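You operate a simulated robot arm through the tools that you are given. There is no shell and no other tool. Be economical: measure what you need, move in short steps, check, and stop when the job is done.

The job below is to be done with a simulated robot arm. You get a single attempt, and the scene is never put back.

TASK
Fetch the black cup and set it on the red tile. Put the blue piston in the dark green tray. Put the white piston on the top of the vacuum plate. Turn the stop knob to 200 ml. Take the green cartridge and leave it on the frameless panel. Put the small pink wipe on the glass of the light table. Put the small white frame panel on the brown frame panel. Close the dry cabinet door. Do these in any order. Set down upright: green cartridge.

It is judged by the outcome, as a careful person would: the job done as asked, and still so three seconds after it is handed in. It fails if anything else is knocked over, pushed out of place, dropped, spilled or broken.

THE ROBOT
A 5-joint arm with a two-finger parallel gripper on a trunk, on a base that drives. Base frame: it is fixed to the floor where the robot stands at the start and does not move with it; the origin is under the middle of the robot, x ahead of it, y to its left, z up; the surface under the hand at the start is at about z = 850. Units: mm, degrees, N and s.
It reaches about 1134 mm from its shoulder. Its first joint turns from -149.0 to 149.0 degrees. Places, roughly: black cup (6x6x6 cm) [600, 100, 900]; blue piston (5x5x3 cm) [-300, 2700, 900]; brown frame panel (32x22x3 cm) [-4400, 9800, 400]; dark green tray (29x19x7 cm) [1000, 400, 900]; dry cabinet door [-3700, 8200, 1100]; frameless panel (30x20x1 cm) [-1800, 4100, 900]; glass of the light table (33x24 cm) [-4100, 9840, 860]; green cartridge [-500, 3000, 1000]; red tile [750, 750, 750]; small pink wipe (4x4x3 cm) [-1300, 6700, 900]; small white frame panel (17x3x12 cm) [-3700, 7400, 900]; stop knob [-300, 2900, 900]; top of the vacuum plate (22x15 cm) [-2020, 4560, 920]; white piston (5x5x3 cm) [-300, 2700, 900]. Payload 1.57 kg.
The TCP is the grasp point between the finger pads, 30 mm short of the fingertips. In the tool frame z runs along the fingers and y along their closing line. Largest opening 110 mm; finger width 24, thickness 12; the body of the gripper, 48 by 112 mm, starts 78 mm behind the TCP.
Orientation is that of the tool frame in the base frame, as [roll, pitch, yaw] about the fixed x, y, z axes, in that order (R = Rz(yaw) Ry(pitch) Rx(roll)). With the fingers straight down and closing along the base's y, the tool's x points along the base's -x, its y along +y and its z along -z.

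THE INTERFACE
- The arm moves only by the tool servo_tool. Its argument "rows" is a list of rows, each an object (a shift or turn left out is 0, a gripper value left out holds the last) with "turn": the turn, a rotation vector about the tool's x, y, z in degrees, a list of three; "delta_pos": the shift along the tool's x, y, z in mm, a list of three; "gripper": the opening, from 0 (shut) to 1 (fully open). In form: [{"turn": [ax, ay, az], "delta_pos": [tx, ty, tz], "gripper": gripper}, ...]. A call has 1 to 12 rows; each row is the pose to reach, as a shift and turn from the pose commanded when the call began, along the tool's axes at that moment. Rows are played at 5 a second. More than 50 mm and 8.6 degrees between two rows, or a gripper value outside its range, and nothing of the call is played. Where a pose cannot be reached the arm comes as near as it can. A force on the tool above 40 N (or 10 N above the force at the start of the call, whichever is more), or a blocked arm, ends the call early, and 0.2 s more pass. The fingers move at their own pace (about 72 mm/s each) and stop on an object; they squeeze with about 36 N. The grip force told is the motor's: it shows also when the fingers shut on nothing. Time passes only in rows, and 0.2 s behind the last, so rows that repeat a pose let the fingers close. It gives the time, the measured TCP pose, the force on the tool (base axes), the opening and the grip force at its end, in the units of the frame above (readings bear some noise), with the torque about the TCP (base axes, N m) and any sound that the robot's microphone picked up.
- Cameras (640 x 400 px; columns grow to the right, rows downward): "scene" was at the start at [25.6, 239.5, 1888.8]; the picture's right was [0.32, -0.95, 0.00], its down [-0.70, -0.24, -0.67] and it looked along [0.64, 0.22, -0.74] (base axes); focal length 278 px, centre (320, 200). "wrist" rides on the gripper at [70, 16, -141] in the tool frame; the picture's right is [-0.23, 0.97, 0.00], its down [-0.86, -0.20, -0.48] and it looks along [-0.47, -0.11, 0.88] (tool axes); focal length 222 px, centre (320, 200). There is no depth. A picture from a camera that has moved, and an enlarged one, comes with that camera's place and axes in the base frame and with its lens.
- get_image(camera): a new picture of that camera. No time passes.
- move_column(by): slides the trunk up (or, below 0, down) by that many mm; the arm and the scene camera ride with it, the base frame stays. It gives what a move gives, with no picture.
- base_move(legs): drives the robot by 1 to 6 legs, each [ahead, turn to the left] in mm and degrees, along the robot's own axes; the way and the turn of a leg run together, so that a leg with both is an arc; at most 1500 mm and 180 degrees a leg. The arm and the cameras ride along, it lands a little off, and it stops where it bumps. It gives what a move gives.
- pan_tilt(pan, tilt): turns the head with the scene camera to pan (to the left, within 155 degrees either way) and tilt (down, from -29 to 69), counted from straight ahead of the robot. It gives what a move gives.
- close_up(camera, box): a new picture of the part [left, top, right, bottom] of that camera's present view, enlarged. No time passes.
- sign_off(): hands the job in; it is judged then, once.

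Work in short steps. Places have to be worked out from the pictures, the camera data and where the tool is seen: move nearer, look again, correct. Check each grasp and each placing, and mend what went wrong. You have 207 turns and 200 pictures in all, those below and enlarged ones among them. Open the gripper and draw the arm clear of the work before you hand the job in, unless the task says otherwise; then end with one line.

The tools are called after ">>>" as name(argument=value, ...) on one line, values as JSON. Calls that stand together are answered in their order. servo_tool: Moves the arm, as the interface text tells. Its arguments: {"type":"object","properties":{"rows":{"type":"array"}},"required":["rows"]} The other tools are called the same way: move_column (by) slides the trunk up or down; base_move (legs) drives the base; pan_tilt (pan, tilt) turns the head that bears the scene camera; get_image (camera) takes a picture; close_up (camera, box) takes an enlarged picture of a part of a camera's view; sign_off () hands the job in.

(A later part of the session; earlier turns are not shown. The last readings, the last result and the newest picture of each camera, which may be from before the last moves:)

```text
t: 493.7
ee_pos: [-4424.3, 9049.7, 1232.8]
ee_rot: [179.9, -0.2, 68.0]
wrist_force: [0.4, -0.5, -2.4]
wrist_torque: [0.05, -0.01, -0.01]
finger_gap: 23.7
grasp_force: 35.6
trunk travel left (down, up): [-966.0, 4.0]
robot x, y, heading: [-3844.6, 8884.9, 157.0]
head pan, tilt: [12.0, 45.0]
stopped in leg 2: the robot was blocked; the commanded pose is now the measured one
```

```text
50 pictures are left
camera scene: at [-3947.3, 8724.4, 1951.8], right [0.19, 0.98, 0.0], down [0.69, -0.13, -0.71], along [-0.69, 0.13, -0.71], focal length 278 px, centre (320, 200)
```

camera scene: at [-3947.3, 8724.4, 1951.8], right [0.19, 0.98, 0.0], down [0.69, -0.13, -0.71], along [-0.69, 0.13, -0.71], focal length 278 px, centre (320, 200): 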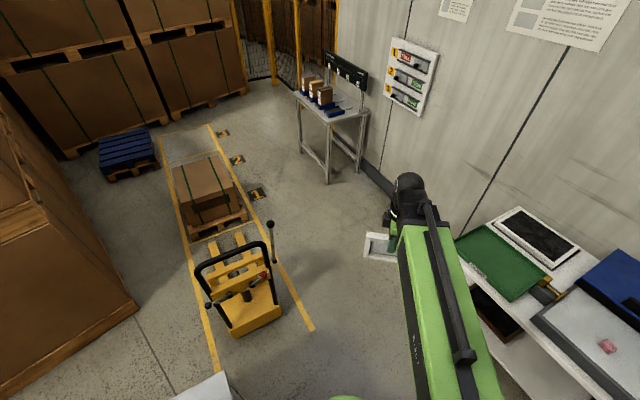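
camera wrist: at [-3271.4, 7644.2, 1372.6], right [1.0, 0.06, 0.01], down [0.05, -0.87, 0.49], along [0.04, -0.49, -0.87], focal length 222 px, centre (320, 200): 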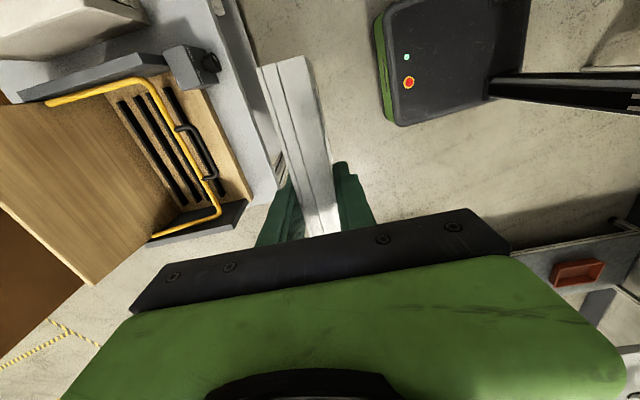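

Rear met the cart corner. I pull forward 130 mm, then go around with forward moves.

>>> base_move(legs=[[130, 0], [0, -141], [330, 0], [0, 119]])

>>> pan_tilt(pan=130, tilt=45)

>>> get_image(camera="scene")

```text
t: 507.5
ee_pos: [-4117.7, 9410.2, 1231.8]
ee_rot: [179.7, -0.2, 44.9]
wrist_force: [0.1, 0.2, -3.2]
wrist_torque: [0.03, -0.04, -0.02]
finger_gap: 23.7
grasp_force: 36.0
trunk travel left (down, up): [-966.0, 4.0]
robot x, y, heading: [-3670.3, 9012.0, 134.2]
head pan, tilt: [12.0, 45.0]
```

```text
t: 509.4
ee_pos: [-4116.3, 9411.4, 1232.3]
ee_rot: [179.7, -0.2, 44.9]
wrist_force: [0.1, -0.8, -3.0]
wrist_torque: [0.03, 0.02, -0.01]
finger_gap: 23.6
grasp_force: 35.2
trunk travel left (down, up): [-966.0, 4.0]
robot x, y, heading: [-3667.6, 9011.3, 134.2]
head pan, tilt: [130.0, 45.0]
```

```text
49 pictures are left
camera scene: at [-3767.9, 8779.9, 1951.8], right [-0.99, 0.11, 0.0], down [0.07, 0.7, -0.71], along [-0.07, -0.7, -0.71], focal length 278 px, centre (320, 200)
```

scene: 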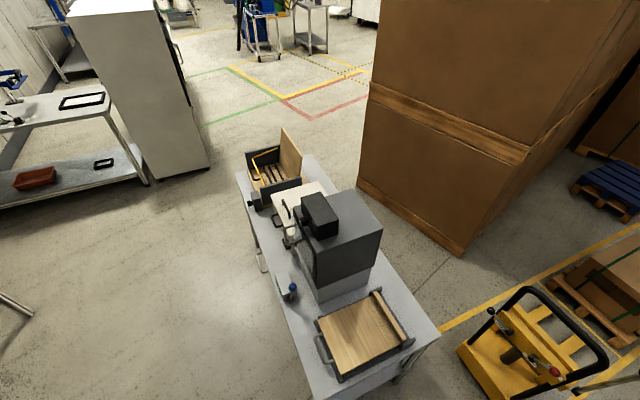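

Cart is in place. I check the cabinet door from this side.

>>> close_up(camera="scene", box=[265, 180, 385, 310])

```text
3.08 times, centred on (325, 245) of scene
camera zoom: at [-3767.9, 8779.9, 1951.8], right [-0.99, 0.11, 0.0], down [0.07, 0.7, -0.71], along [-0.07, -0.7, -0.71], focal length 857 px, centre (305, 62)
```

zoom: 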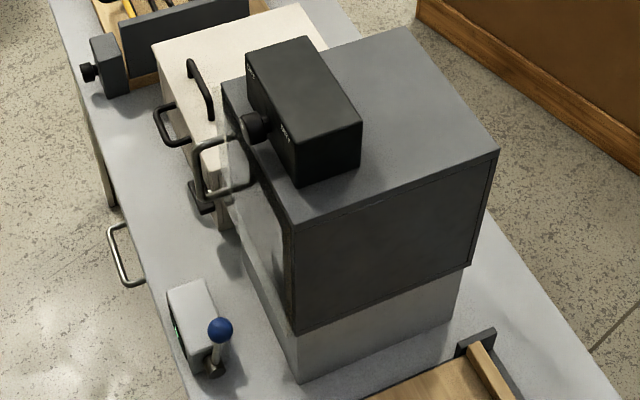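

The door is flush. Now reverse ~330 mm to get room, and look at the table from there with the trunk partly lowered.

>>> base_move(legs=[[-330, 0]])

>>> pan_tilt(pan=12, tilt=30)

>>> move_column(by=-300)

>>> get_image(camera="scene")

```text
t: 511.6
ee_pos: [-3888.0, 9172.1, 1232.7]
ee_rot: [179.8, -0.1, 45.2]
wrist_force: [0.5, -1.4, -3.4]
wrist_torque: [0.02, 0.01, 0.01]
finger_gap: 23.4
grasp_force: 35.7
trunk travel left (down, up): [-966.0, 4.0]
robot x, y, heading: [-3439.7, 8773.1, 134.2]
head pan, tilt: [130.0, 45.0]
```

```text
t: 513.6
ee_pos: [-3889.4, 9173.6, 1232.4]
ee_rot: [179.6, -0.1, 45.3]
wrist_force: [-0.2, 0.1, -2.1]
wrist_torque: [0.03, -0.03, 0.0]
finger_gap: 23.5
grasp_force: 35.9
trunk travel left (down, up): [-966.0, 4.0]
robot x, y, heading: [-3438.5, 8775.2, 134.5]
head pan, tilt: [12.0, 30.0]
```

```text
t: 516.6
ee_pos: [-3888.7, 9172.0, 931.8]
ee_rot: [179.7, -0.1, 45.1]
wrist_force: [-0.1, 0.8, -4.1]
wrist_torque: [-0.03, 0.0, -0.01]
finger_gap: 23.4
grasp_force: 35.8
trunk travel left (down, up): [-666.0, 304.0]
robot x, y, heading: [-3438.8, 8769.0, 134.3]
head pan, tilt: [12.0, 30.0]
```

```text
47 pictures are left
camera scene: at [-3604.9, 8672.9, 1674.5], right [0.55, 0.83, 0.0], down [0.42, -0.28, -0.87], along [-0.72, 0.48, -0.5], focal length 278 px, centre (320, 200)
```

scene: 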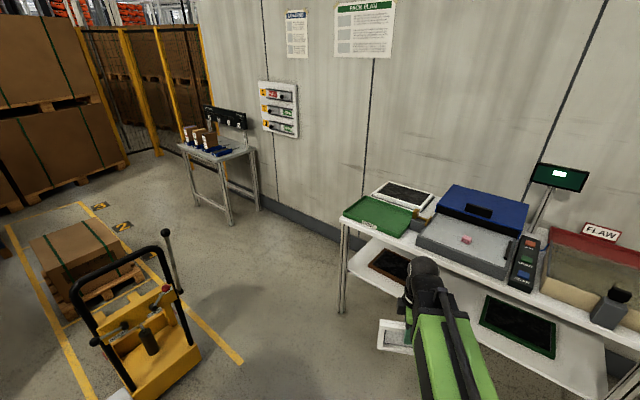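

>>> close_up(camera="scene", box=[330, 190, 470, 320])

```text
3.08 times, centred on (400, 255) of scene
camera zoom: at [-3604.9, 8672.9, 1674.5], right [0.55, 0.83, 0.0], down [0.42, -0.28, -0.87], along [-0.72, 0.48, -0.5], focal length 857 px, centre (74, 31)
```

zoom: 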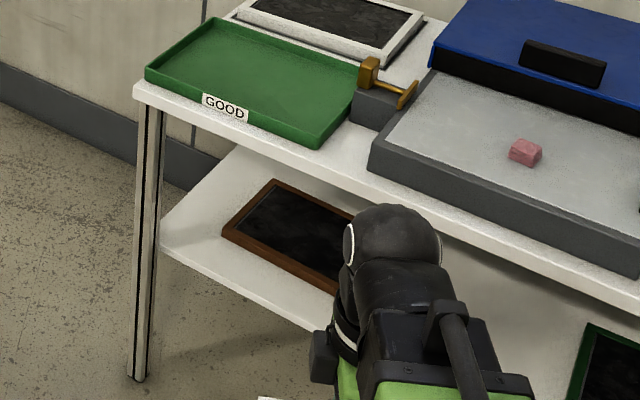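

Brown panel: along 10541–10757, n −1612…−1292, top z≈420; tabletop z≈800 with front edge at 10383. I tilt the tool 70° forward here, outside the table, so the panel lies nearly flat ahead of the fingers.

>>> servo_tool(rows=[{"turn": [0, 0, -3]}, {"turn": [0, 0, -3]}])

>>> servo_tool(rows=[{"turn": [7.8, 0, 0], "delta_pos": [0, -32.6, -2.2]}, {"turn": [15.6, 0, 0], "delta_pos": [0, -64.5, -8.8]}, {"turn": [23.4, 0, 0], "delta_pos": [0, -95.3, -19.7]}, {"turn": [31.2, 0, 0], "delta_pos": [0, -124.3, -34.7]}, {"turn": [39, 0, 0], "delta_pos": [0, -151, -53.5]}, {"turn": [46.8, 0, 0], "delta_pos": [0, -175, -75.7]}, {"turn": [54.6, 0, 0], "delta_pos": [0, -195.6, -101]}, {"turn": [62.4, 0, 0], "delta_pos": [0, -212.7, -128.8]}, {"turn": [70, 0, 0], "delta_pos": [0, -225.5, -158]}, {"turn": [70, 0, 0], "delta_pos": [0, -225.5, -158]}])

>>> get_image(camera="scene")

>>> get_image(camera="wrist")

```text
t: 517.2
ee_pos: [-3888.6, 9173.4, 932.3]
ee_rot: [179.8, -0.1, 48.2]
wrist_force: [0.7, 0.0, -2.7]
wrist_torque: [-0.01, 0.02, -0.03]
finger_gap: 23.3
grasp_force: 36.1
trunk travel left (down, up): [-666.0, 304.0]
robot x, y, heading: [-3438.6, 8779.2, 134.1]
head pan, tilt: [12.0, 30.0]
```

```text
t: 519.4
ee_pos: [-4057.9, 9322.3, 1089.2]
ee_rot: [-110.0, -0.1, 48.2]
wrist_force: [0.0, 0.2, -2.3]
wrist_torque: [-0.04, -0.07, 0.01]
finger_gap: 23.4
grasp_force: 35.4
out of reach, approached as far as the arm can: row 9
trunk travel left (down, up): [-666.0, 304.0]
robot x, y, heading: [-3439.8, 8774.2, 134.2]
head pan, tilt: [12.0, 30.0]
```

```text
45 pictures are left
camera scene: at [-3605.0, 8673.0, 1674.4], right [0.55, 0.83, 0.0], down [0.42, -0.28, -0.87], along [-0.72, 0.48, -0.5], focal length 278 px, centre (320, 200)
```

scene: 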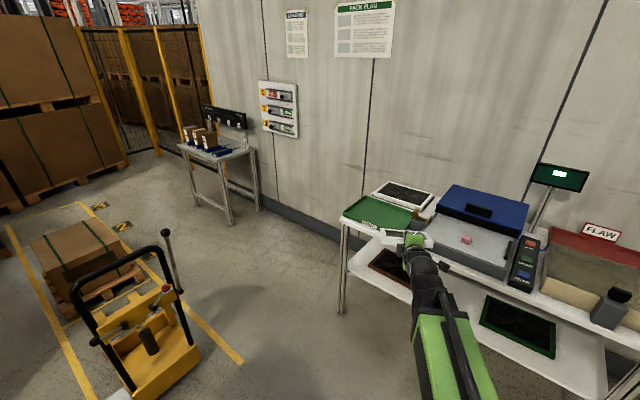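

```text
44 pictures are left
camera wrist: at [-3908.5, 9281.9, 1121.1], right [0.1, -0.39, -0.91], down [-0.29, -0.89, 0.35], along [-0.95, 0.23, -0.2], focal length 222 px, centre (320, 200)
```

wrist: 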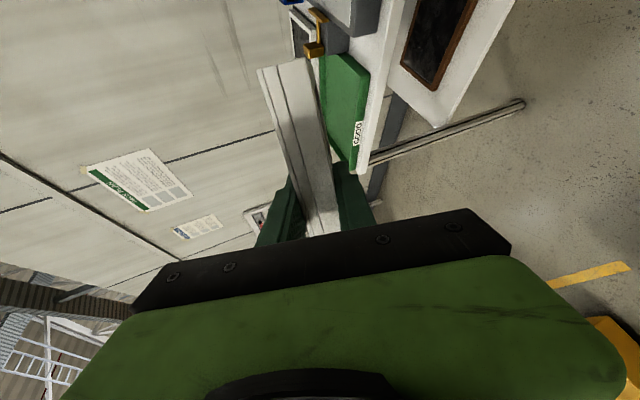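

The tilt works. I align the base 3° right and lower the trunk so the panel is at shelf-entry height (TCP≈507).

>>> base_move(legs=[[0, -3.2]])

>>> move_column(by=-580)

>>> get_image(camera="scene")

>>> get_image(camera="wrist")

```text
t: 520.2
ee_pos: [-4024.6, 9357.8, 1089.6]
ee_rot: [-110.2, -0.2, 44.8]
wrist_force: [0.0, -0.8, -1.7]
wrist_torque: [-0.04, -0.06, -0.02]
finger_gap: 23.5
grasp_force: 35.8
trunk travel left (down, up): [-666.0, 304.0]
robot x, y, heading: [-3437.1, 8775.9, 131.2]
head pan, tilt: [12.0, 30.0]
```

```text
refused: -580 is not a number from -400 to 400
```

```text
43 pictures are left
camera scene: at [-3608.2, 8682.0, 1674.4], right [0.6, 0.8, 0.0], down [0.4, -0.3, -0.87], along [-0.7, 0.52, -0.5], focal length 278 px, centre (320, 200)
```

scene: 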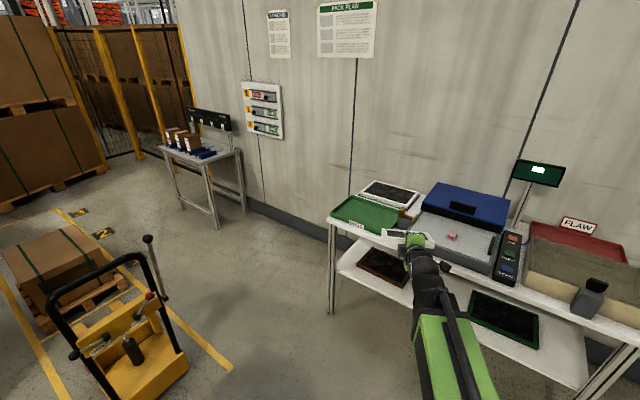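

```text
42 pictures are left
camera wrist: at [-3877.6, 9308.0, 1121.3], right [0.08, -0.4, -0.91], down [-0.34, -0.87, 0.35], along [-0.94, 0.28, -0.2], focal length 222 px, centre (320, 200)
```

wrist: 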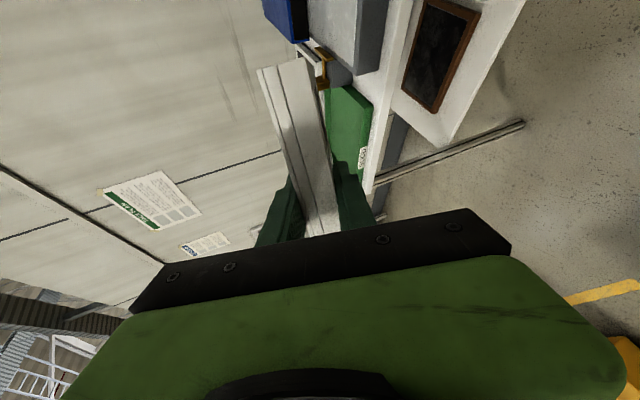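

The brown panel rechecks at centre ≈(n −1450, along 10640); driving 558 mm straight will bring the panel over it. Lower in two moves.

>>> move_column(by=-390)

>>> move_column(by=-190)

>>> get_image(camera="scene")

>>> get_image(camera="wrist")

```text
t: 524.0
ee_pos: [-4025.5, 9358.1, 699.9]
ee_rot: [-110.3, -0.1, 44.9]
wrist_force: [-0.9, 0.1, -2.6]
wrist_torque: [-0.08, -0.07, -0.03]
finger_gap: 23.4
grasp_force: 35.9
trunk travel left (down, up): [-276.0, 694.0]
robot x, y, heading: [-3438.4, 8778.4, 131.3]
head pan, tilt: [12.0, 30.0]
```

```text
t: 526.0
ee_pos: [-4024.7, 9357.5, 508.8]
ee_rot: [-110.2, -0.2, 44.9]
wrist_force: [0.3, -0.9, -2.5]
wrist_torque: [-0.08, -0.04, 0.0]
finger_gap: 23.4
grasp_force: 35.1
trunk travel left (down, up): [-86.0, 884.0]
robot x, y, heading: [-3433.5, 8774.2, 131.6]
head pan, tilt: [12.0, 30.0]
```

```text
41 pictures are left
camera scene: at [-3608.5, 8682.4, 1094.5], right [0.6, 0.8, 0.0], down [0.4, -0.3, -0.87], along [-0.7, 0.52, -0.5], focal length 278 px, centre (320, 200)
```

scene: 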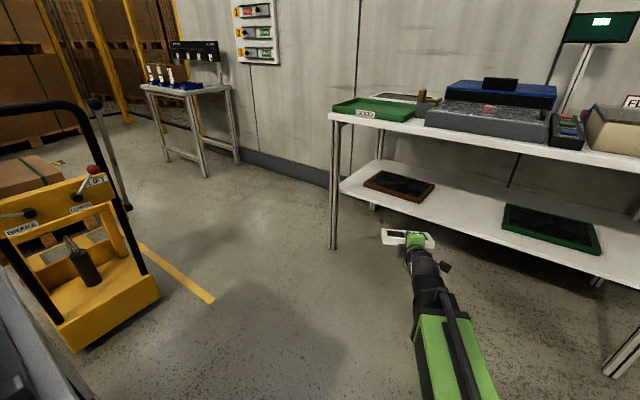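

```text
40 pictures are left
camera wrist: at [-3877.8, 9308.2, 541.0], right [0.08, -0.4, -0.91], down [-0.34, -0.87, 0.35], along [-0.94, 0.28, -0.2], focal length 222 px, centre (320, 200)
```

wrist: 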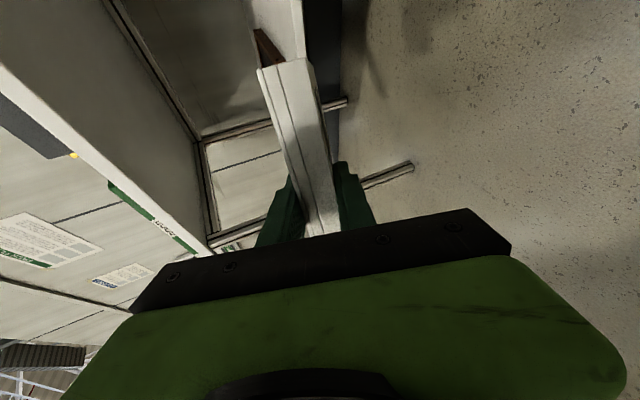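

The shelf is open and the panel will enter ~35 mm above the brown panel. Drive in 330 mm and check.

>>> base_move(legs=[[330, 0]])

>>> get_image(camera="scene")

>>> get_image(camera="wrist")

```text
t: 528.2
ee_pos: [-4241.6, 9604.2, 508.4]
ee_rot: [-110.2, -0.1, 44.9]
wrist_force: [1.0, 0.8, -3.1]
wrist_torque: [-0.06, -0.08, 0.04]
finger_gap: 23.6
grasp_force: 35.5
trunk travel left (down, up): [-86.0, 884.0]
robot x, y, heading: [-3657.9, 9020.6, 131.3]
head pan, tilt: [12.0, 30.0]
```

```text
39 pictures are left
camera scene: at [-3826.2, 8928.9, 1094.4], right [0.59, 0.8, 0.0], down [0.4, -0.3, -0.87], along [-0.7, 0.52, -0.5], focal length 278 px, centre (320, 200)
```

scene: 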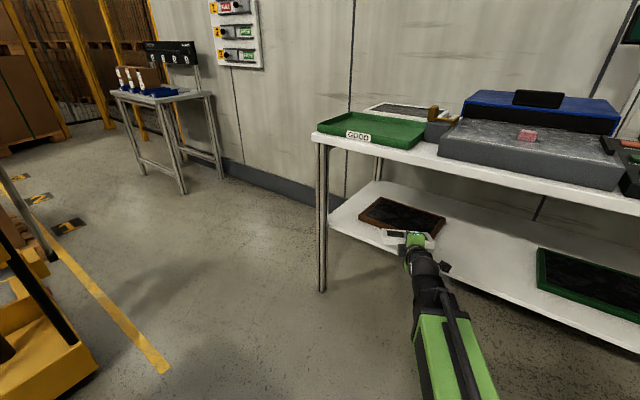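

```text
38 pictures are left
camera wrist: at [-4096.1, 9554.4, 540.9], right [0.08, -0.4, -0.91], down [-0.34, -0.87, 0.35], along [-0.94, 0.28, -0.2], focal length 222 px, centre (320, 200)
```

wrist: 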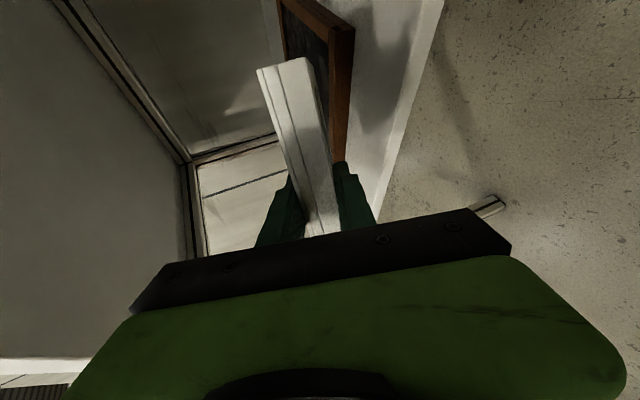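

On track: remaining ≈234 mm. Drive in.

>>> base_move(legs=[[120, 0]])

>>> close_up(camera="scene", box=[340, 180, 460, 260])

>>> get_image(camera="wrist")

```text
t: 529.5
ee_pos: [-4320.4, 9695.5, 508.7]
ee_rot: [-110.3, -0.1, 44.7]
wrist_force: [0.1, 0.1, -3.3]
wrist_torque: [-0.08, -0.07, 0.01]
finger_gap: 23.5
grasp_force: 35.8
trunk travel left (down, up): [-86.0, 884.0]
robot x, y, heading: [-3734.4, 9110.8, 131.5]
head pan, tilt: [12.0, 30.0]
```

```text
5.00 times, centred on (400, 220) of scene
camera zoom: at [-3906.3, 9019.6, 1094.4], right [0.6, 0.8, 0.0], down [0.4, -0.3, -0.87], along [-0.7, 0.52, -0.5], focal length 1392 px, centre (-80, 100)
```

zoom: 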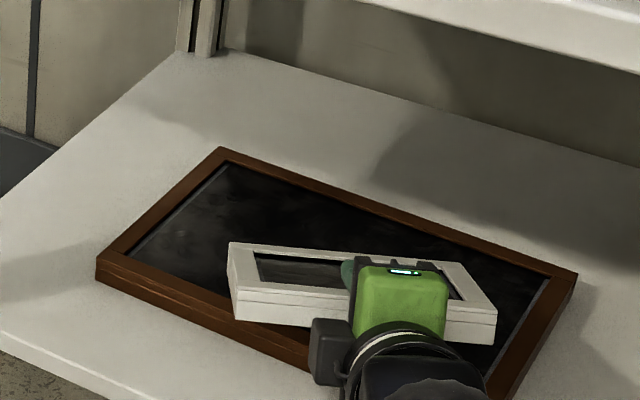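

```text
36 pictures are left
camera wrist: at [-4175.1, 9645.8, 540.9], right [0.08, -0.4, -0.91], down [-0.34, -0.87, 0.35], along [-0.94, 0.28, -0.2], focal length 222 px, centre (320, 200)
```

wrist: 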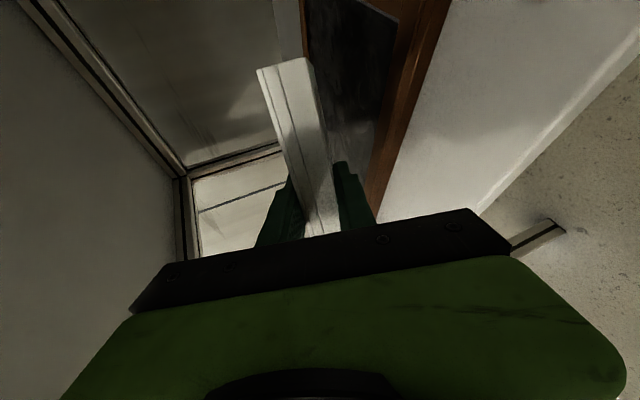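

Well aligned over the brown panel. Drive the last 105 mm.

>>> base_move(legs=[[108, 0]])

>>> close_up(camera="scene", box=[340, 180, 460, 260])

```text
t: 530.6
ee_pos: [-4392.6, 9777.2, 507.9]
ee_rot: [-110.3, -0.1, 44.9]
wrist_force: [-0.3, -0.2, -1.8]
wrist_torque: [-0.03, -0.05, -0.03]
finger_gap: 23.5
grasp_force: 35.8
trunk travel left (down, up): [-86.0, 884.0]
robot x, y, heading: [-3809.1, 9195.7, 131.4]
head pan, tilt: [12.0, 30.0]
```

```text
5.00 times, centred on (400, 220) of scene
camera zoom: at [-3977.7, 9100.4, 1094.4], right [0.6, 0.8, 0.0], down [0.4, -0.3, -0.87], along [-0.7, 0.52, -0.5], focal length 1392 px, centre (-80, 100)
```

zoom: 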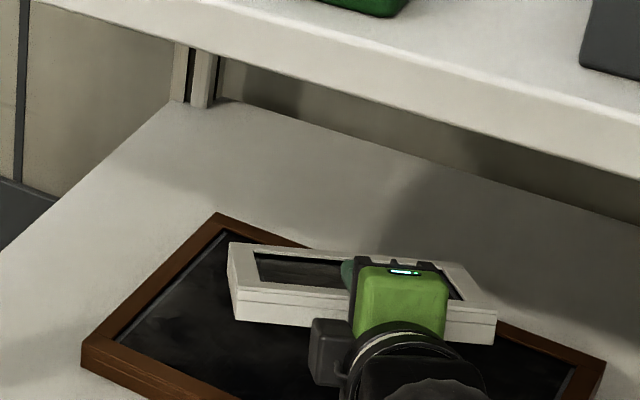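

Footprint fits; a further 10 mm forward centres it. Then lower toward contact.

>>> servo_tool(rows=[{"delta_pos": [0, -2, 5]}, {"delta_pos": [0, -3.4, 9.4]}, {"delta_pos": [0, -3.4, 9.4]}])

>>> move_column(by=-28)

>>> move_column(by=-5)

>>> close_up(camera="scene", box=[340, 170, 460, 250])

```text
t: 531.4
ee_pos: [-4400.2, 9782.7, 508.4]
ee_rot: [-110.2, -0.2, 44.8]
wrist_force: [-0.7, -0.5, -2.3]
wrist_torque: [-0.06, -0.07, 0.0]
finger_gap: 23.5
grasp_force: 35.7
trunk travel left (down, up): [-86.0, 884.0]
robot x, y, heading: [-3805.3, 9191.1, 131.4]
head pan, tilt: [12.0, 30.0]
```

```text
t: 532.2
ee_pos: [-4400.0, 9784.1, 480.8]
ee_rot: [-110.2, -0.1, 44.9]
wrist_force: [-0.2, 1.0, -2.5]
wrist_torque: [-0.06, -0.08, 0.0]
finger_gap: 23.7
grasp_force: 35.2
trunk travel left (down, up): [-58.0, 912.0]
robot x, y, heading: [-3807.3, 9188.9, 131.7]
head pan, tilt: [12.0, 30.0]
```

```text
t: 532.7
ee_pos: [-4399.2, 9783.1, 475.2]
ee_rot: [-110.2, -0.1, 44.8]
wrist_force: [-0.5, -0.3, -1.8]
wrist_torque: [-0.09, -0.09, -0.01]
finger_gap: 23.5
grasp_force: 35.9
trunk travel left (down, up): [-53.0, 917.0]
robot x, y, heading: [-3805.4, 9193.5, 131.6]
head pan, tilt: [12.0, 30.0]
```

```text
5.00 times, centred on (400, 210) of scene
camera zoom: at [-3977.6, 9100.3, 1061.4], right [0.6, 0.8, 0.0], down [0.4, -0.3, -0.87], along [-0.7, 0.52, -0.5], focal length 1392 px, centre (-80, 150)
```

zoom: 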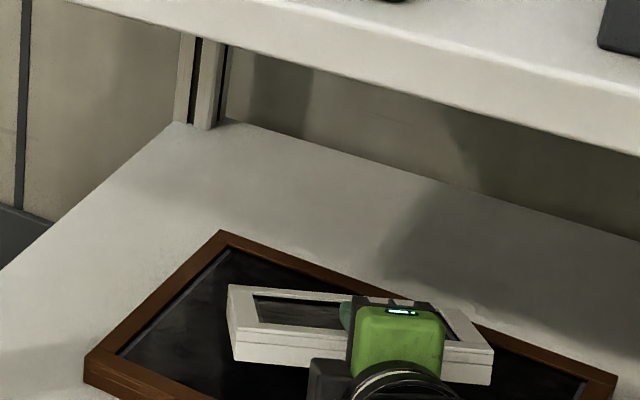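

Lower in small steps until contact.

>>> move_column(by=-5)

>>> move_column(by=-5)

>>> move_column(by=-4)

>>> move_column(by=-4)

```text
t: 533.2
ee_pos: [-4399.9, 9783.0, 470.2]
ee_rot: [-110.1, -0.1, 44.8]
wrist_force: [-0.4, 0.6, -3.1]
wrist_torque: [-0.06, -0.11, 0.01]
finger_gap: 23.4
grasp_force: 35.3
trunk travel left (down, up): [-48.0, 922.0]
robot x, y, heading: [-3807.6, 9192.4, 131.5]
head pan, tilt: [12.0, 30.0]
```

```text
t: 533.8
ee_pos: [-4400.2, 9783.1, 464.6]
ee_rot: [-110.3, -0.2, 44.8]
wrist_force: [0.0, 1.2, -3.1]
wrist_torque: [-0.08, -0.07, 0.01]
finger_gap: 23.6
grasp_force: 35.5
trunk travel left (down, up): [-43.0, 927.0]
robot x, y, heading: [-3806.6, 9194.4, 131.5]
head pan, tilt: [12.0, 30.0]
```

```text
t: 534.3
ee_pos: [-4399.6, 9782.9, 461.1]
ee_rot: [-110.0, -0.1, 44.8]
wrist_force: [1.8, -1.6, 4.3]
wrist_torque: [-0.1, 0.72, 0.18]
finger_gap: 23.6
grasp_force: 35.7
trunk travel left (down, up): [-39.0, 931.0]
robot x, y, heading: [-3806.2, 9192.1, 131.6]
head pan, tilt: [12.0, 30.0]
```

```text
t: 534.8
ee_pos: [-4401.1, 9782.8, 458.2]
ee_rot: [-110.1, -0.1, 44.7]
wrist_force: [2.4, -2.8, 8.4]
wrist_torque: [0.17, 0.79, 0.15]
finger_gap: 24.3
grasp_force: 36.4
trunk travel left (down, up): [-35.0, 935.0]
robot x, y, heading: [-3807.4, 9191.9, 131.4]
head pan, tilt: [12.0, 30.0]
```

Leading edge rests on the brown panel. I open moderately and look before withdrawing along the finger axis.

>>> servo_tool(rows=[{"gripper": 0.3}, {"gripper": 0.38}, {"gripper": 0.38}])

>>> close_up(camera="scene", box=[340, 170, 460, 250])

>>> get_image(camera="wrist")

```text
t: 535.6
ee_pos: [-4400.1, 9782.7, 457.7]
ee_rot: [-110.2, -0.1, 44.9]
wrist_force: [-3.3, 3.8, 3.8]
wrist_torque: [0.21, 0.23, -0.05]
finger_gap: 36.9
grasp_force: 0.0
trunk travel left (down, up): [-35.0, 935.0]
robot x, y, heading: [-3807.5, 9194.4, 131.4]
head pan, tilt: [12.0, 30.0]
```

```text
5.00 times, centred on (400, 210) of scene
camera zoom: at [-3977.3, 9100.1, 1043.5], right [0.6, 0.8, 0.0], down [0.4, -0.3, -0.87], along [-0.7, 0.52, -0.5], focal length 1392 px, centre (-80, 150)
```

zoom: 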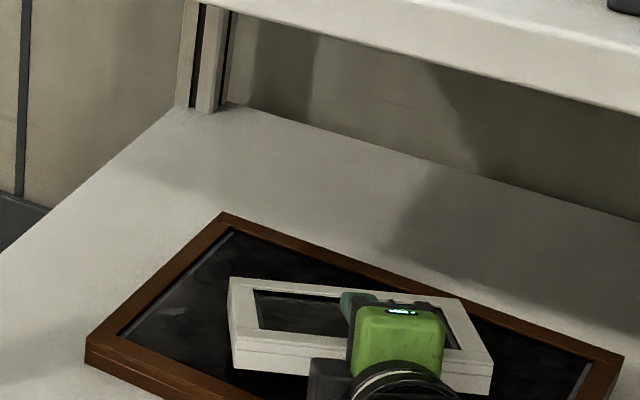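

```text
32 pictures are left
camera wrist: at [-4253.6, 9733.6, 490.2], right [0.08, -0.4, -0.91], down [-0.34, -0.87, 0.35], along [-0.94, 0.28, -0.2], focal length 222 px, centre (320, 200)
```

wrist: 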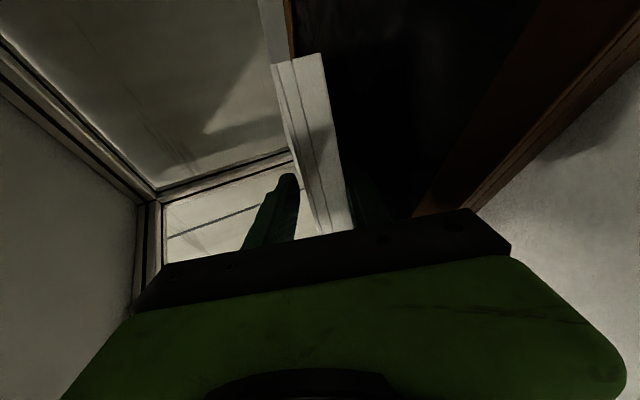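

The panel rests on the brown panel and the lower finger. Withdraw quickly along the finger axis.

>>> servo_tool(rows=[{"delta_pos": [0, 0, -48]}, {"delta_pos": [0, 0, -96]}, {"delta_pos": [0, 0, -110]}])

>>> close_up(camera="scene", box=[340, 170, 460, 250])

>>> get_image(camera="wrist")

```text
t: 536.4
ee_pos: [-4371.9, 9754.3, 458.4]
ee_rot: [-110.2, 0.0, 44.8]
wrist_force: [6.0, 1.8, 5.1]
wrist_torque: [0.18, -0.07, -0.09]
finger_gap: 38.3
grasp_force: 0.1
out of reach, approached as far as the arm can: row 1, 2, 3
trunk travel left (down, up): [-35.0, 935.0]
robot x, y, heading: [-3805.5, 9194.2, 131.4]
head pan, tilt: [12.0, 30.0]
```

```text
5.00 times, centred on (400, 210) of scene
camera zoom: at [-3977.0, 9099.9, 1043.5], right [0.6, 0.8, 0.0], down [0.4, -0.3, -0.87], along [-0.7, 0.52, -0.5], focal length 1392 px, centre (-80, 150)
```

zoom: 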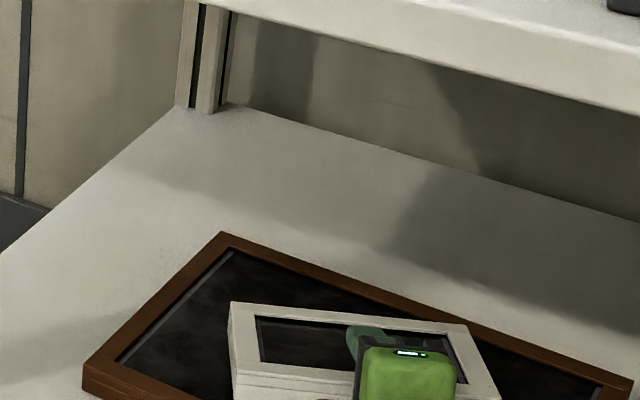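

```text
30 pictures are left
camera wrist: at [-4225.7, 9704.8, 490.6], right [0.08, -0.4, -0.92], down [-0.34, -0.87, 0.35], along [-0.94, 0.28, -0.2], focal length 222 px, centre (320, 200)
```

wrist: 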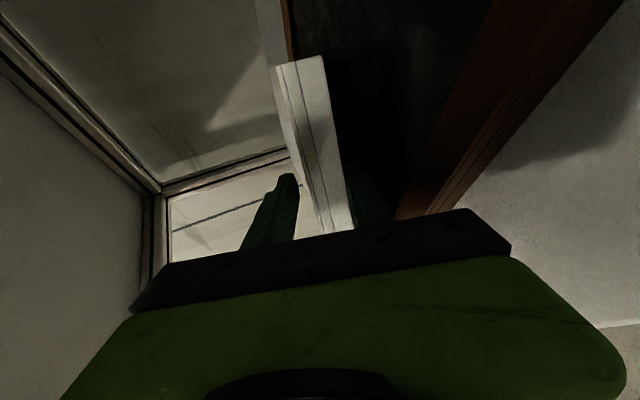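

The boom was at its minimum, and the lower finger dragged the brown panel ~25 mm along. I push forward the same way to carry it back, and check.

>>> servo_tool(rows=[{"delta_pos": [0, -4.5, 12.5]}, {"delta_pos": [0, -9, 25]}, {"delta_pos": [0, -13.7, 37.6]}, {"delta_pos": [0, -13.7, 37.6]}])

>>> close_up(camera="scene", box=[340, 170, 460, 250])

```text
t: 537.4
ee_pos: [-4398.6, 9783.0, 457.3]
ee_rot: [-110.1, -0.1, 44.8]
wrist_force: [1.7, -1.7, 4.9]
wrist_torque: [0.04, 0.11, 0.02]
finger_gap: 38.1
grasp_force: 0.1
trunk travel left (down, up): [-35.0, 935.0]
robot x, y, heading: [-3804.5, 9189.6, 131.6]
head pan, tilt: [12.0, 30.0]
```

```text
5.00 times, centred on (400, 210) of scene
camera zoom: at [-3977.2, 9099.9, 1043.4], right [0.6, 0.8, 0.0], down [0.4, -0.3, -0.87], along [-0.7, 0.52, -0.5], focal length 1392 px, centre (-80, 150)
```

zoom: 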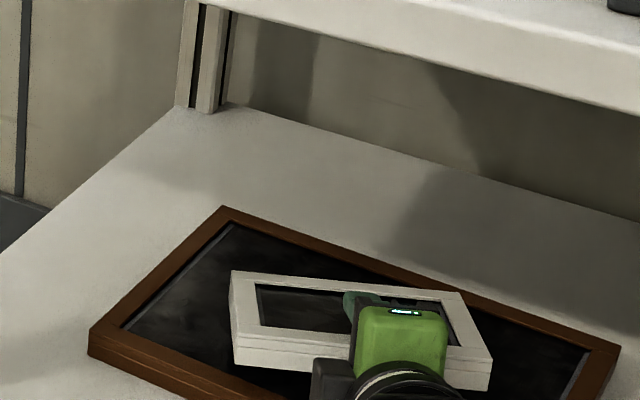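

The brown panel is back in place. Now unload it by raising 9 mm, then withdraw by reversing the base.

>>> move_column(by=9)

>>> base_move(legs=[[-110, 0]])

>>> close_up(camera="scene", box=[340, 140, 500, 240])

```text
t: 538.0
ee_pos: [-4399.1, 9784.0, 465.4]
ee_rot: [-110.1, -0.1, 44.8]
wrist_force: [1.1, 0.5, -1.1]
wrist_torque: [0.04, -0.02, 0.0]
finger_gap: 42.9
grasp_force: 1.4
trunk travel left (down, up): [-44.0, 926.0]
robot x, y, heading: [-3806.8, 9191.5, 131.5]
head pan, tilt: [12.0, 30.0]
```

```text
t: 539.2
ee_pos: [-4322.2, 9702.0, 467.3]
ee_rot: [-110.2, -0.1, 44.6]
wrist_force: [0.8, -0.4, -1.5]
wrist_torque: [-0.01, 0.0, -0.02]
finger_gap: 42.7
grasp_force: 0.1
trunk travel left (down, up): [-44.0, 926.0]
robot x, y, heading: [-3733.2, 9109.8, 131.5]
head pan, tilt: [12.0, 30.0]
```

```text
4.00 times, centred on (420, 190) of scene
camera zoom: at [-3903.3, 9016.3, 1052.4], right [0.6, 0.8, 0.0], down [0.4, -0.3, -0.87], along [-0.7, 0.52, -0.5], focal length 1114 px, centre (-80, 240)
```

zoom: 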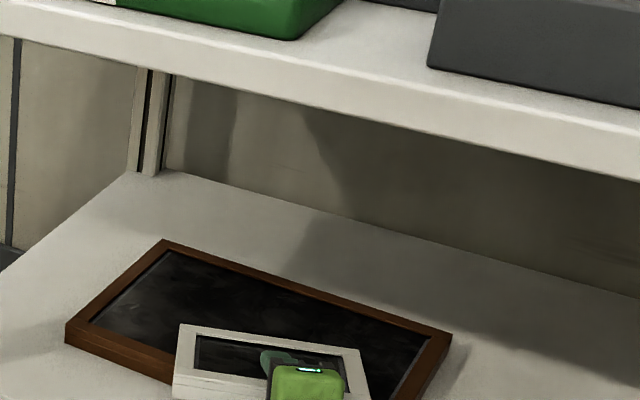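

The panel was carried along on the lower finger. I re-grip it right away.

>>> servo_tool(rows=[{"gripper": 0.2}, {"gripper": 0.1}, {"gripper": 0.1}])

>>> get_image(camera="wrist")

>>> get_image(camera="scene")

```text
t: 540.0
ee_pos: [-4322.6, 9702.8, 467.9]
ee_rot: [-110.2, -0.2, 44.6]
wrist_force: [-2.0, 0.6, 1.1]
wrist_torque: [0.08, 0.7, 0.09]
finger_gap: 24.5
grasp_force: 36.3
trunk travel left (down, up): [-44.0, 926.0]
robot x, y, heading: [-3729.5, 9108.0, 131.0]
head pan, tilt: [12.0, 30.0]
```

```text
27 pictures are left
camera wrist: at [-4176.6, 9651.6, 499.4], right [0.07, -0.4, -0.91], down [-0.34, -0.87, 0.35], along [-0.94, 0.29, -0.2], focal length 222 px, centre (320, 200)
```

wrist: 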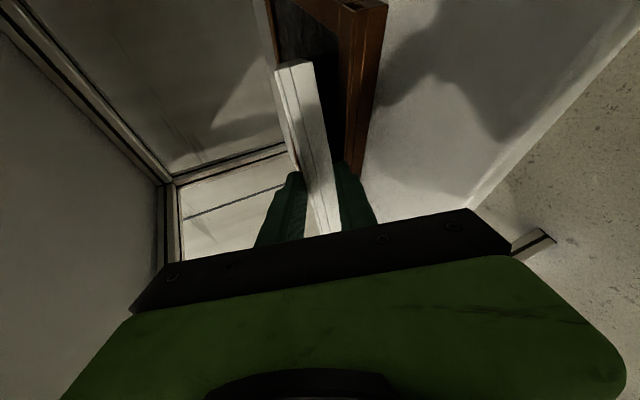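

```text
26 pictures are left
camera scene: at [-3903.1, 9016.1, 1052.5], right [0.6, 0.8, 0.0], down [0.4, -0.3, -0.87], along [-0.7, 0.52, -0.5], focal length 278 px, centre (320, 200)
```

scene: 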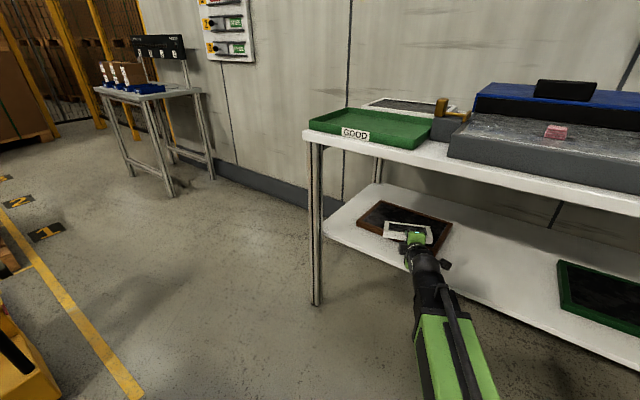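

Re-gripped, and the brown panel is still at its original place. New plan: hold the panel flatter (76°) with its rear and the fingers just in front of the brown panel's edge, so that on opening the lower finger drops clear; then push it on from behind. First the tilt and 14 mm back.

>>> servo_tool(rows=[{"turn": [3, 0, 0], "delta_pos": [0, -10, -7]}, {"turn": [6, 0, 0], "delta_pos": [0, -20.3, -14.5]}, {"turn": [6, 0, 0], "delta_pos": [0, -20.3, -14.5]}])

>>> move_column(by=-22)

>>> close_up(camera="scene", box=[340, 160, 480, 260])

```text
t: 540.8
ee_pos: [-4316.2, 9696.6, 490.7]
ee_rot: [-104.2, -0.3, 44.7]
wrist_force: [0.6, -0.3, -3.3]
wrist_torque: [-0.14, -0.15, 0.03]
finger_gap: 23.4
grasp_force: 35.5
trunk travel left (down, up): [-44.0, 926.0]
robot x, y, heading: [-3734.3, 9111.5, 131.7]
head pan, tilt: [12.0, 30.0]
```

```text
t: 541.5
ee_pos: [-4317.5, 9697.6, 467.4]
ee_rot: [-104.2, -0.1, 44.5]
wrist_force: [-0.4, 0.3, -2.8]
wrist_torque: [-0.12, -0.16, -0.03]
finger_gap: 23.5
grasp_force: 35.5
trunk travel left (down, up): [-22.0, 948.0]
robot x, y, heading: [-3730.9, 9112.8, 131.2]
head pan, tilt: [12.0, 30.0]
```

```text
4.00 times, centred on (410, 210) of scene
camera zoom: at [-3903.4, 9016.4, 1030.4], right [0.6, 0.8, 0.0], down [0.4, -0.3, -0.87], along [-0.7, 0.52, -0.5], focal length 1114 px, centre (-40, 160)
```

zoom: 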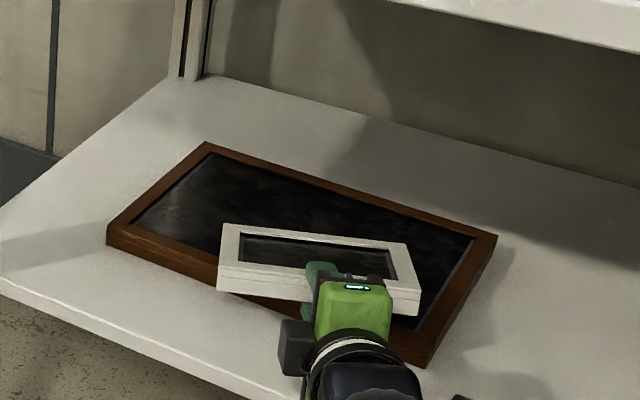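

Positioned as planned. Lower in steps to contact.

>>> move_column(by=-5)

>>> move_column(by=-5)

>>> move_column(by=-5)

```text
t: 542.0
ee_pos: [-4317.5, 9697.5, 463.7]
ee_rot: [-104.1, -0.1, 44.7]
wrist_force: [0.4, 0.8, 1.8]
wrist_torque: [0.05, 0.57, 0.03]
finger_gap: 23.5
grasp_force: 35.3
trunk travel left (down, up): [-17.0, 953.0]
robot x, y, heading: [-3731.7, 9108.7, 131.4]
head pan, tilt: [12.0, 30.0]
```

```text
t: 542.6
ee_pos: [-4317.8, 9696.9, 459.2]
ee_rot: [-104.1, -0.1, 44.6]
wrist_force: [0.3, -0.9, 6.1]
wrist_torque: [0.12, 1.09, 0.01]
finger_gap: 24.0
grasp_force: 36.1
trunk travel left (down, up): [-12.0, 958.0]
robot x, y, heading: [-3728.4, 9108.6, 131.2]
head pan, tilt: [12.0, 30.0]
```

```text
t: 543.1
ee_pos: [-4317.6, 9696.7, 453.4]
ee_rot: [-104.1, -0.1, 44.7]
wrist_force: [1.5, -0.4, 5.2]
wrist_torque: [0.07, 0.93, 0.13]
finger_gap: 24.3
grasp_force: 35.8
trunk travel left (down, up): [-7.0, 963.0]
robot x, y, heading: [-3731.1, 9108.5, 131.4]
head pan, tilt: [12.0, 30.0]
```

Contact; the panel now lies flatter. Open wide so that the lower finger drops away.

>>> servo_tool(rows=[{"gripper": 0.4}, {"gripper": 0.5}, {"gripper": 0.62}, {"gripper": 0.62}])

>>> close_up(camera="scene", box=[340, 160, 480, 260])

>>> get_image(camera="wrist")

```text
t: 544.1
ee_pos: [-4317.7, 9696.7, 453.1]
ee_rot: [-104.1, -0.1, 44.6]
wrist_force: [-0.3, 0.0, -0.5]
wrist_torque: [0.0, 0.04, 0.02]
finger_gap: 67.8
grasp_force: 0.0
trunk travel left (down, up): [-7.0, 963.0]
robot x, y, heading: [-3731.6, 9107.7, 131.3]
head pan, tilt: [12.0, 30.0]
```

```text
4.00 times, centred on (410, 210) of scene
camera zoom: at [-3903.3, 9016.3, 1015.4], right [0.6, 0.8, 0.0], down [0.4, -0.3, -0.87], along [-0.7, 0.52, -0.5], focal length 1114 px, centre (-40, 160)
```

zoom: 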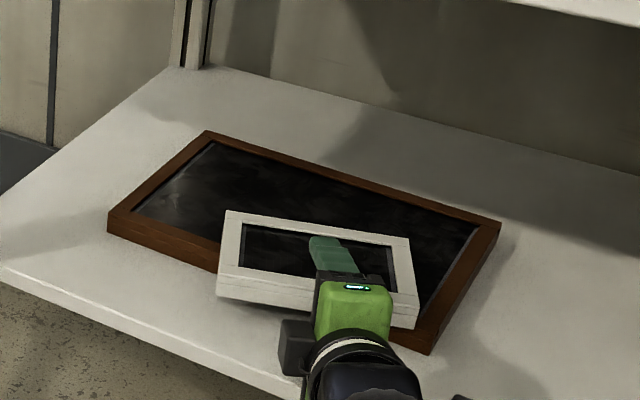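

```text
23 pictures are left
camera wrist: at [-4169.1, 9645.1, 471.4], right [0.01, -0.33, -0.94], down [-0.32, -0.9, 0.31], along [-0.95, 0.3, -0.11], focal length 222 px, centre (320, 200)
```

wrist: 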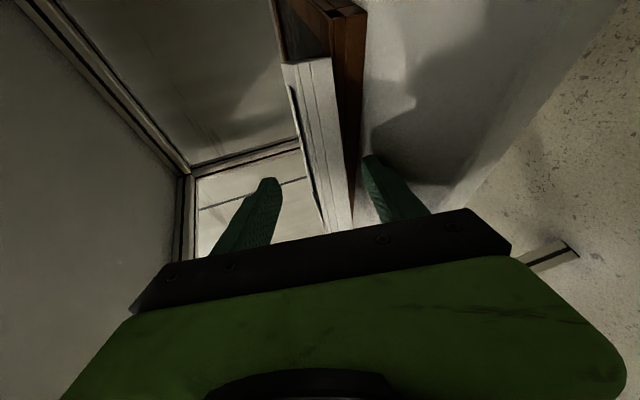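

The panel lies flat on the brown panel and the lower finger is free. Withdraw by reversing the base 110 mm.

>>> base_move(legs=[[-110, 0]])

>>> close_up(camera="scene", box=[350, 140, 490, 240])

```text
t: 545.3
ee_pos: [-4243.8, 9614.4, 454.1]
ee_rot: [-104.1, -0.1, 44.5]
wrist_force: [1.2, -0.7, -0.3]
wrist_torque: [0.01, 0.03, -0.01]
finger_gap: 68.6
grasp_force: 0.1
trunk travel left (down, up): [-7.0, 963.0]
robot x, y, heading: [-3662.5, 9021.7, 131.4]
head pan, tilt: [12.0, 30.0]
```

```text
4.00 times, centred on (420, 190) of scene
camera zoom: at [-3829.7, 8932.8, 1015.4], right [0.6, 0.8, 0.0], down [0.4, -0.3, -0.87], along [-0.69, 0.52, -0.5], focal length 1114 px, centre (-80, 240)
```

zoom: 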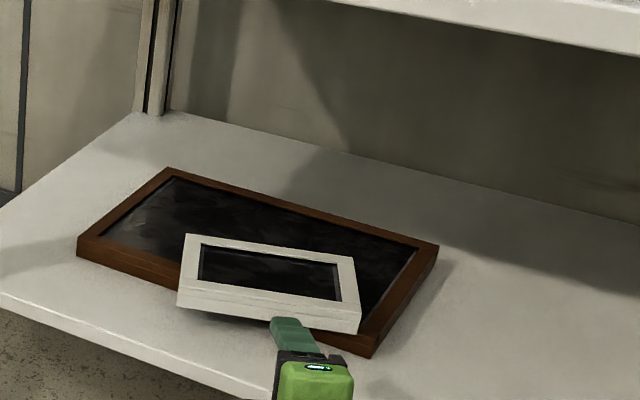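

The panel rests on the brown one, overhanging its front a little. I close the fingers and push its rear edge forward to centre it.

>>> servo_tool(rows=[{"gripper": 0.3}, {"gripper": 0.0}, {"gripper": 0.0}, {"gripper": 0.0}])

>>> move_column(by=-4)

>>> base_move(legs=[[115, 0]])

>>> close_up(camera="scene", box=[340, 160, 480, 260])

```text
t: 546.3
ee_pos: [-4242.7, 9615.0, 452.9]
ee_rot: [-104.1, 0.0, 44.6]
wrist_force: [0.4, 0.0, -0.5]
wrist_torque: [-0.03, -0.05, -0.01]
finger_gap: 0.0
grasp_force: 21.0
trunk travel left (down, up): [-7.0, 963.0]
robot x, y, heading: [-3663.1, 9029.1, 131.1]
head pan, tilt: [12.0, 30.0]
```

```text
t: 546.8
ee_pos: [-4242.9, 9615.0, 449.9]
ee_rot: [-104.2, -0.1, 44.5]
wrist_force: [0.0, 0.4, -0.6]
wrist_torque: [-0.02, 0.04, 0.01]
finger_gap: 0.1
grasp_force: 21.1
trunk travel left (down, up): [-3.0, 967.0]
robot x, y, heading: [-3661.7, 9030.0, 131.3]
head pan, tilt: [12.0, 30.0]
```

```text
t: 548.0
ee_pos: [-4318.8, 9700.6, 449.7]
ee_rot: [-104.1, -0.1, 44.5]
wrist_force: [0.0, -1.0, 0.7]
wrist_torque: [0.02, 0.03, -0.02]
finger_gap: 0.0
grasp_force: 21.4
trunk travel left (down, up): [-3.0, 967.0]
robot x, y, heading: [-3737.8, 9108.3, 131.6]
head pan, tilt: [12.0, 30.0]
```

```text
4.00 times, centred on (410, 210) of scene
camera zoom: at [-3905.7, 9019.1, 1011.4], right [0.6, 0.8, 0.0], down [0.4, -0.3, -0.87], along [-0.7, 0.52, -0.5], focal length 1114 px, centre (-40, 160)
```

zoom: 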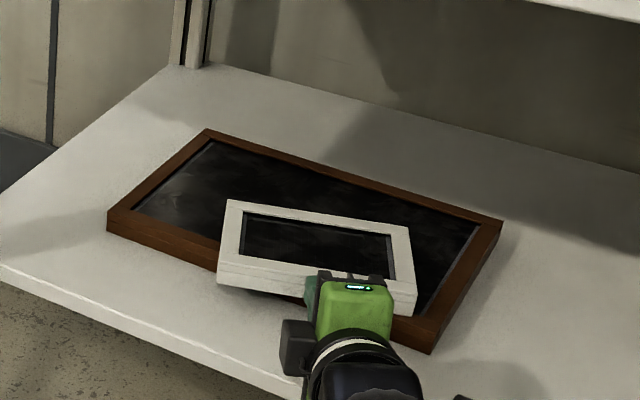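

Pushing works. Extend the arm 45 mm more.

>>> servo_tool(rows=[{"delta_pos": [0, -2.7, 11]}, {"delta_pos": [0, -5.4, 22]}, {"delta_pos": [0, -8.1, 33]}, {"delta_pos": [0, -11, 44]}])

>>> close_up(camera="scene", box=[340, 160, 480, 260])

```text
t: 549.0
ee_pos: [-4350.6, 9732.4, 449.7]
ee_rot: [-104.1, -0.1, 44.6]
wrist_force: [0.5, -0.2, -0.1]
wrist_torque: [0.01, 0.01, -0.02]
finger_gap: 0.2
grasp_force: 21.6
trunk travel left (down, up): [-3.0, 967.0]
robot x, y, heading: [-3734.9, 9114.0, 131.5]
head pan, tilt: [12.0, 30.0]
```

```text
4.00 times, centred on (410, 210) of scene
camera zoom: at [-3905.7, 9019.1, 1011.4], right [0.6, 0.8, 0.0], down [0.4, -0.3, -0.87], along [-0.7, 0.52, -0.5], focal length 1114 px, centre (-40, 160)
```

zoom: 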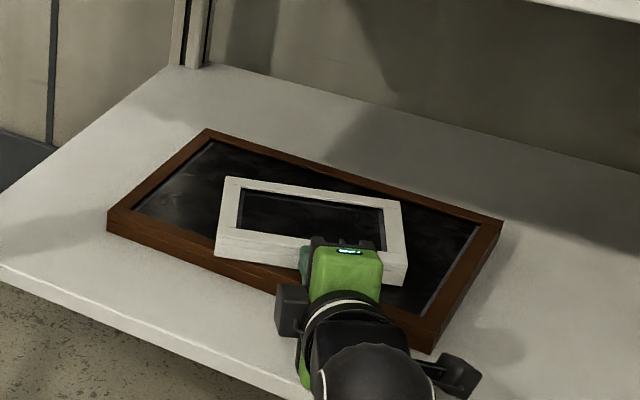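

The white panel now lies within the brown one, which has not moved. Withdraw, then raise.

>>> base_move(legs=[[-360, 0]])

>>> move_column(by=390)

>>> get_image(camera="scene")

>>> close_up(camera="scene", box=[330, 180, 470, 300])

```text
t: 551.4
ee_pos: [-4110.1, 9467.5, 450.0]
ee_rot: [-104.2, -0.1, 44.1]
wrist_force: [-0.3, -0.2, 0.0]
wrist_torque: [0.04, 0.01, 0.01]
finger_gap: 0.1
grasp_force: 21.2
trunk travel left (down, up): [-3.0, 967.0]
robot x, y, heading: [-3495.0, 8837.4, 130.6]
head pan, tilt: [12.0, 30.0]
```

```text
t: 555.1
ee_pos: [-4110.4, 9466.6, 839.5]
ee_rot: [-104.1, 0.0, 44.1]
wrist_force: [-1.1, -0.3, -0.8]
wrist_torque: [0.0, 0.0, 0.02]
finger_gap: 0.0
grasp_force: 21.2
trunk travel left (down, up): [-393.0, 577.0]
robot x, y, heading: [-3499.9, 8840.9, 130.6]
head pan, tilt: [12.0, 30.0]
```

```text
19 pictures are left
camera scene: at [-3669.2, 8751.8, 1401.4], right [0.61, 0.79, 0.0], down [0.4, -0.3, -0.87], along [-0.69, 0.53, -0.5], focal length 278 px, centre (320, 200)
```

scene: 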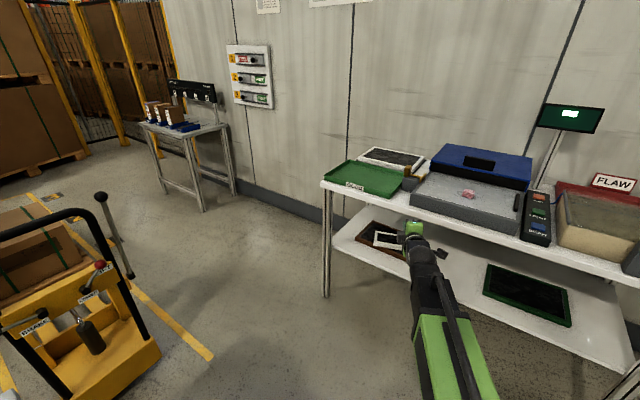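

```text
3.33 times, centred on (400, 240) of scene
camera zoom: at [-3669.2, 8751.8, 1401.4], right [0.61, 0.79, 0.0], down [0.4, -0.3, -0.87], along [-0.69, 0.53, -0.5], focal length 928 px, centre (53, 67)
```

zoom: 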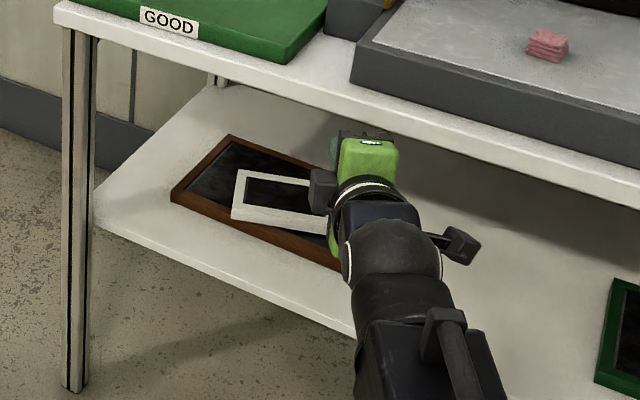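

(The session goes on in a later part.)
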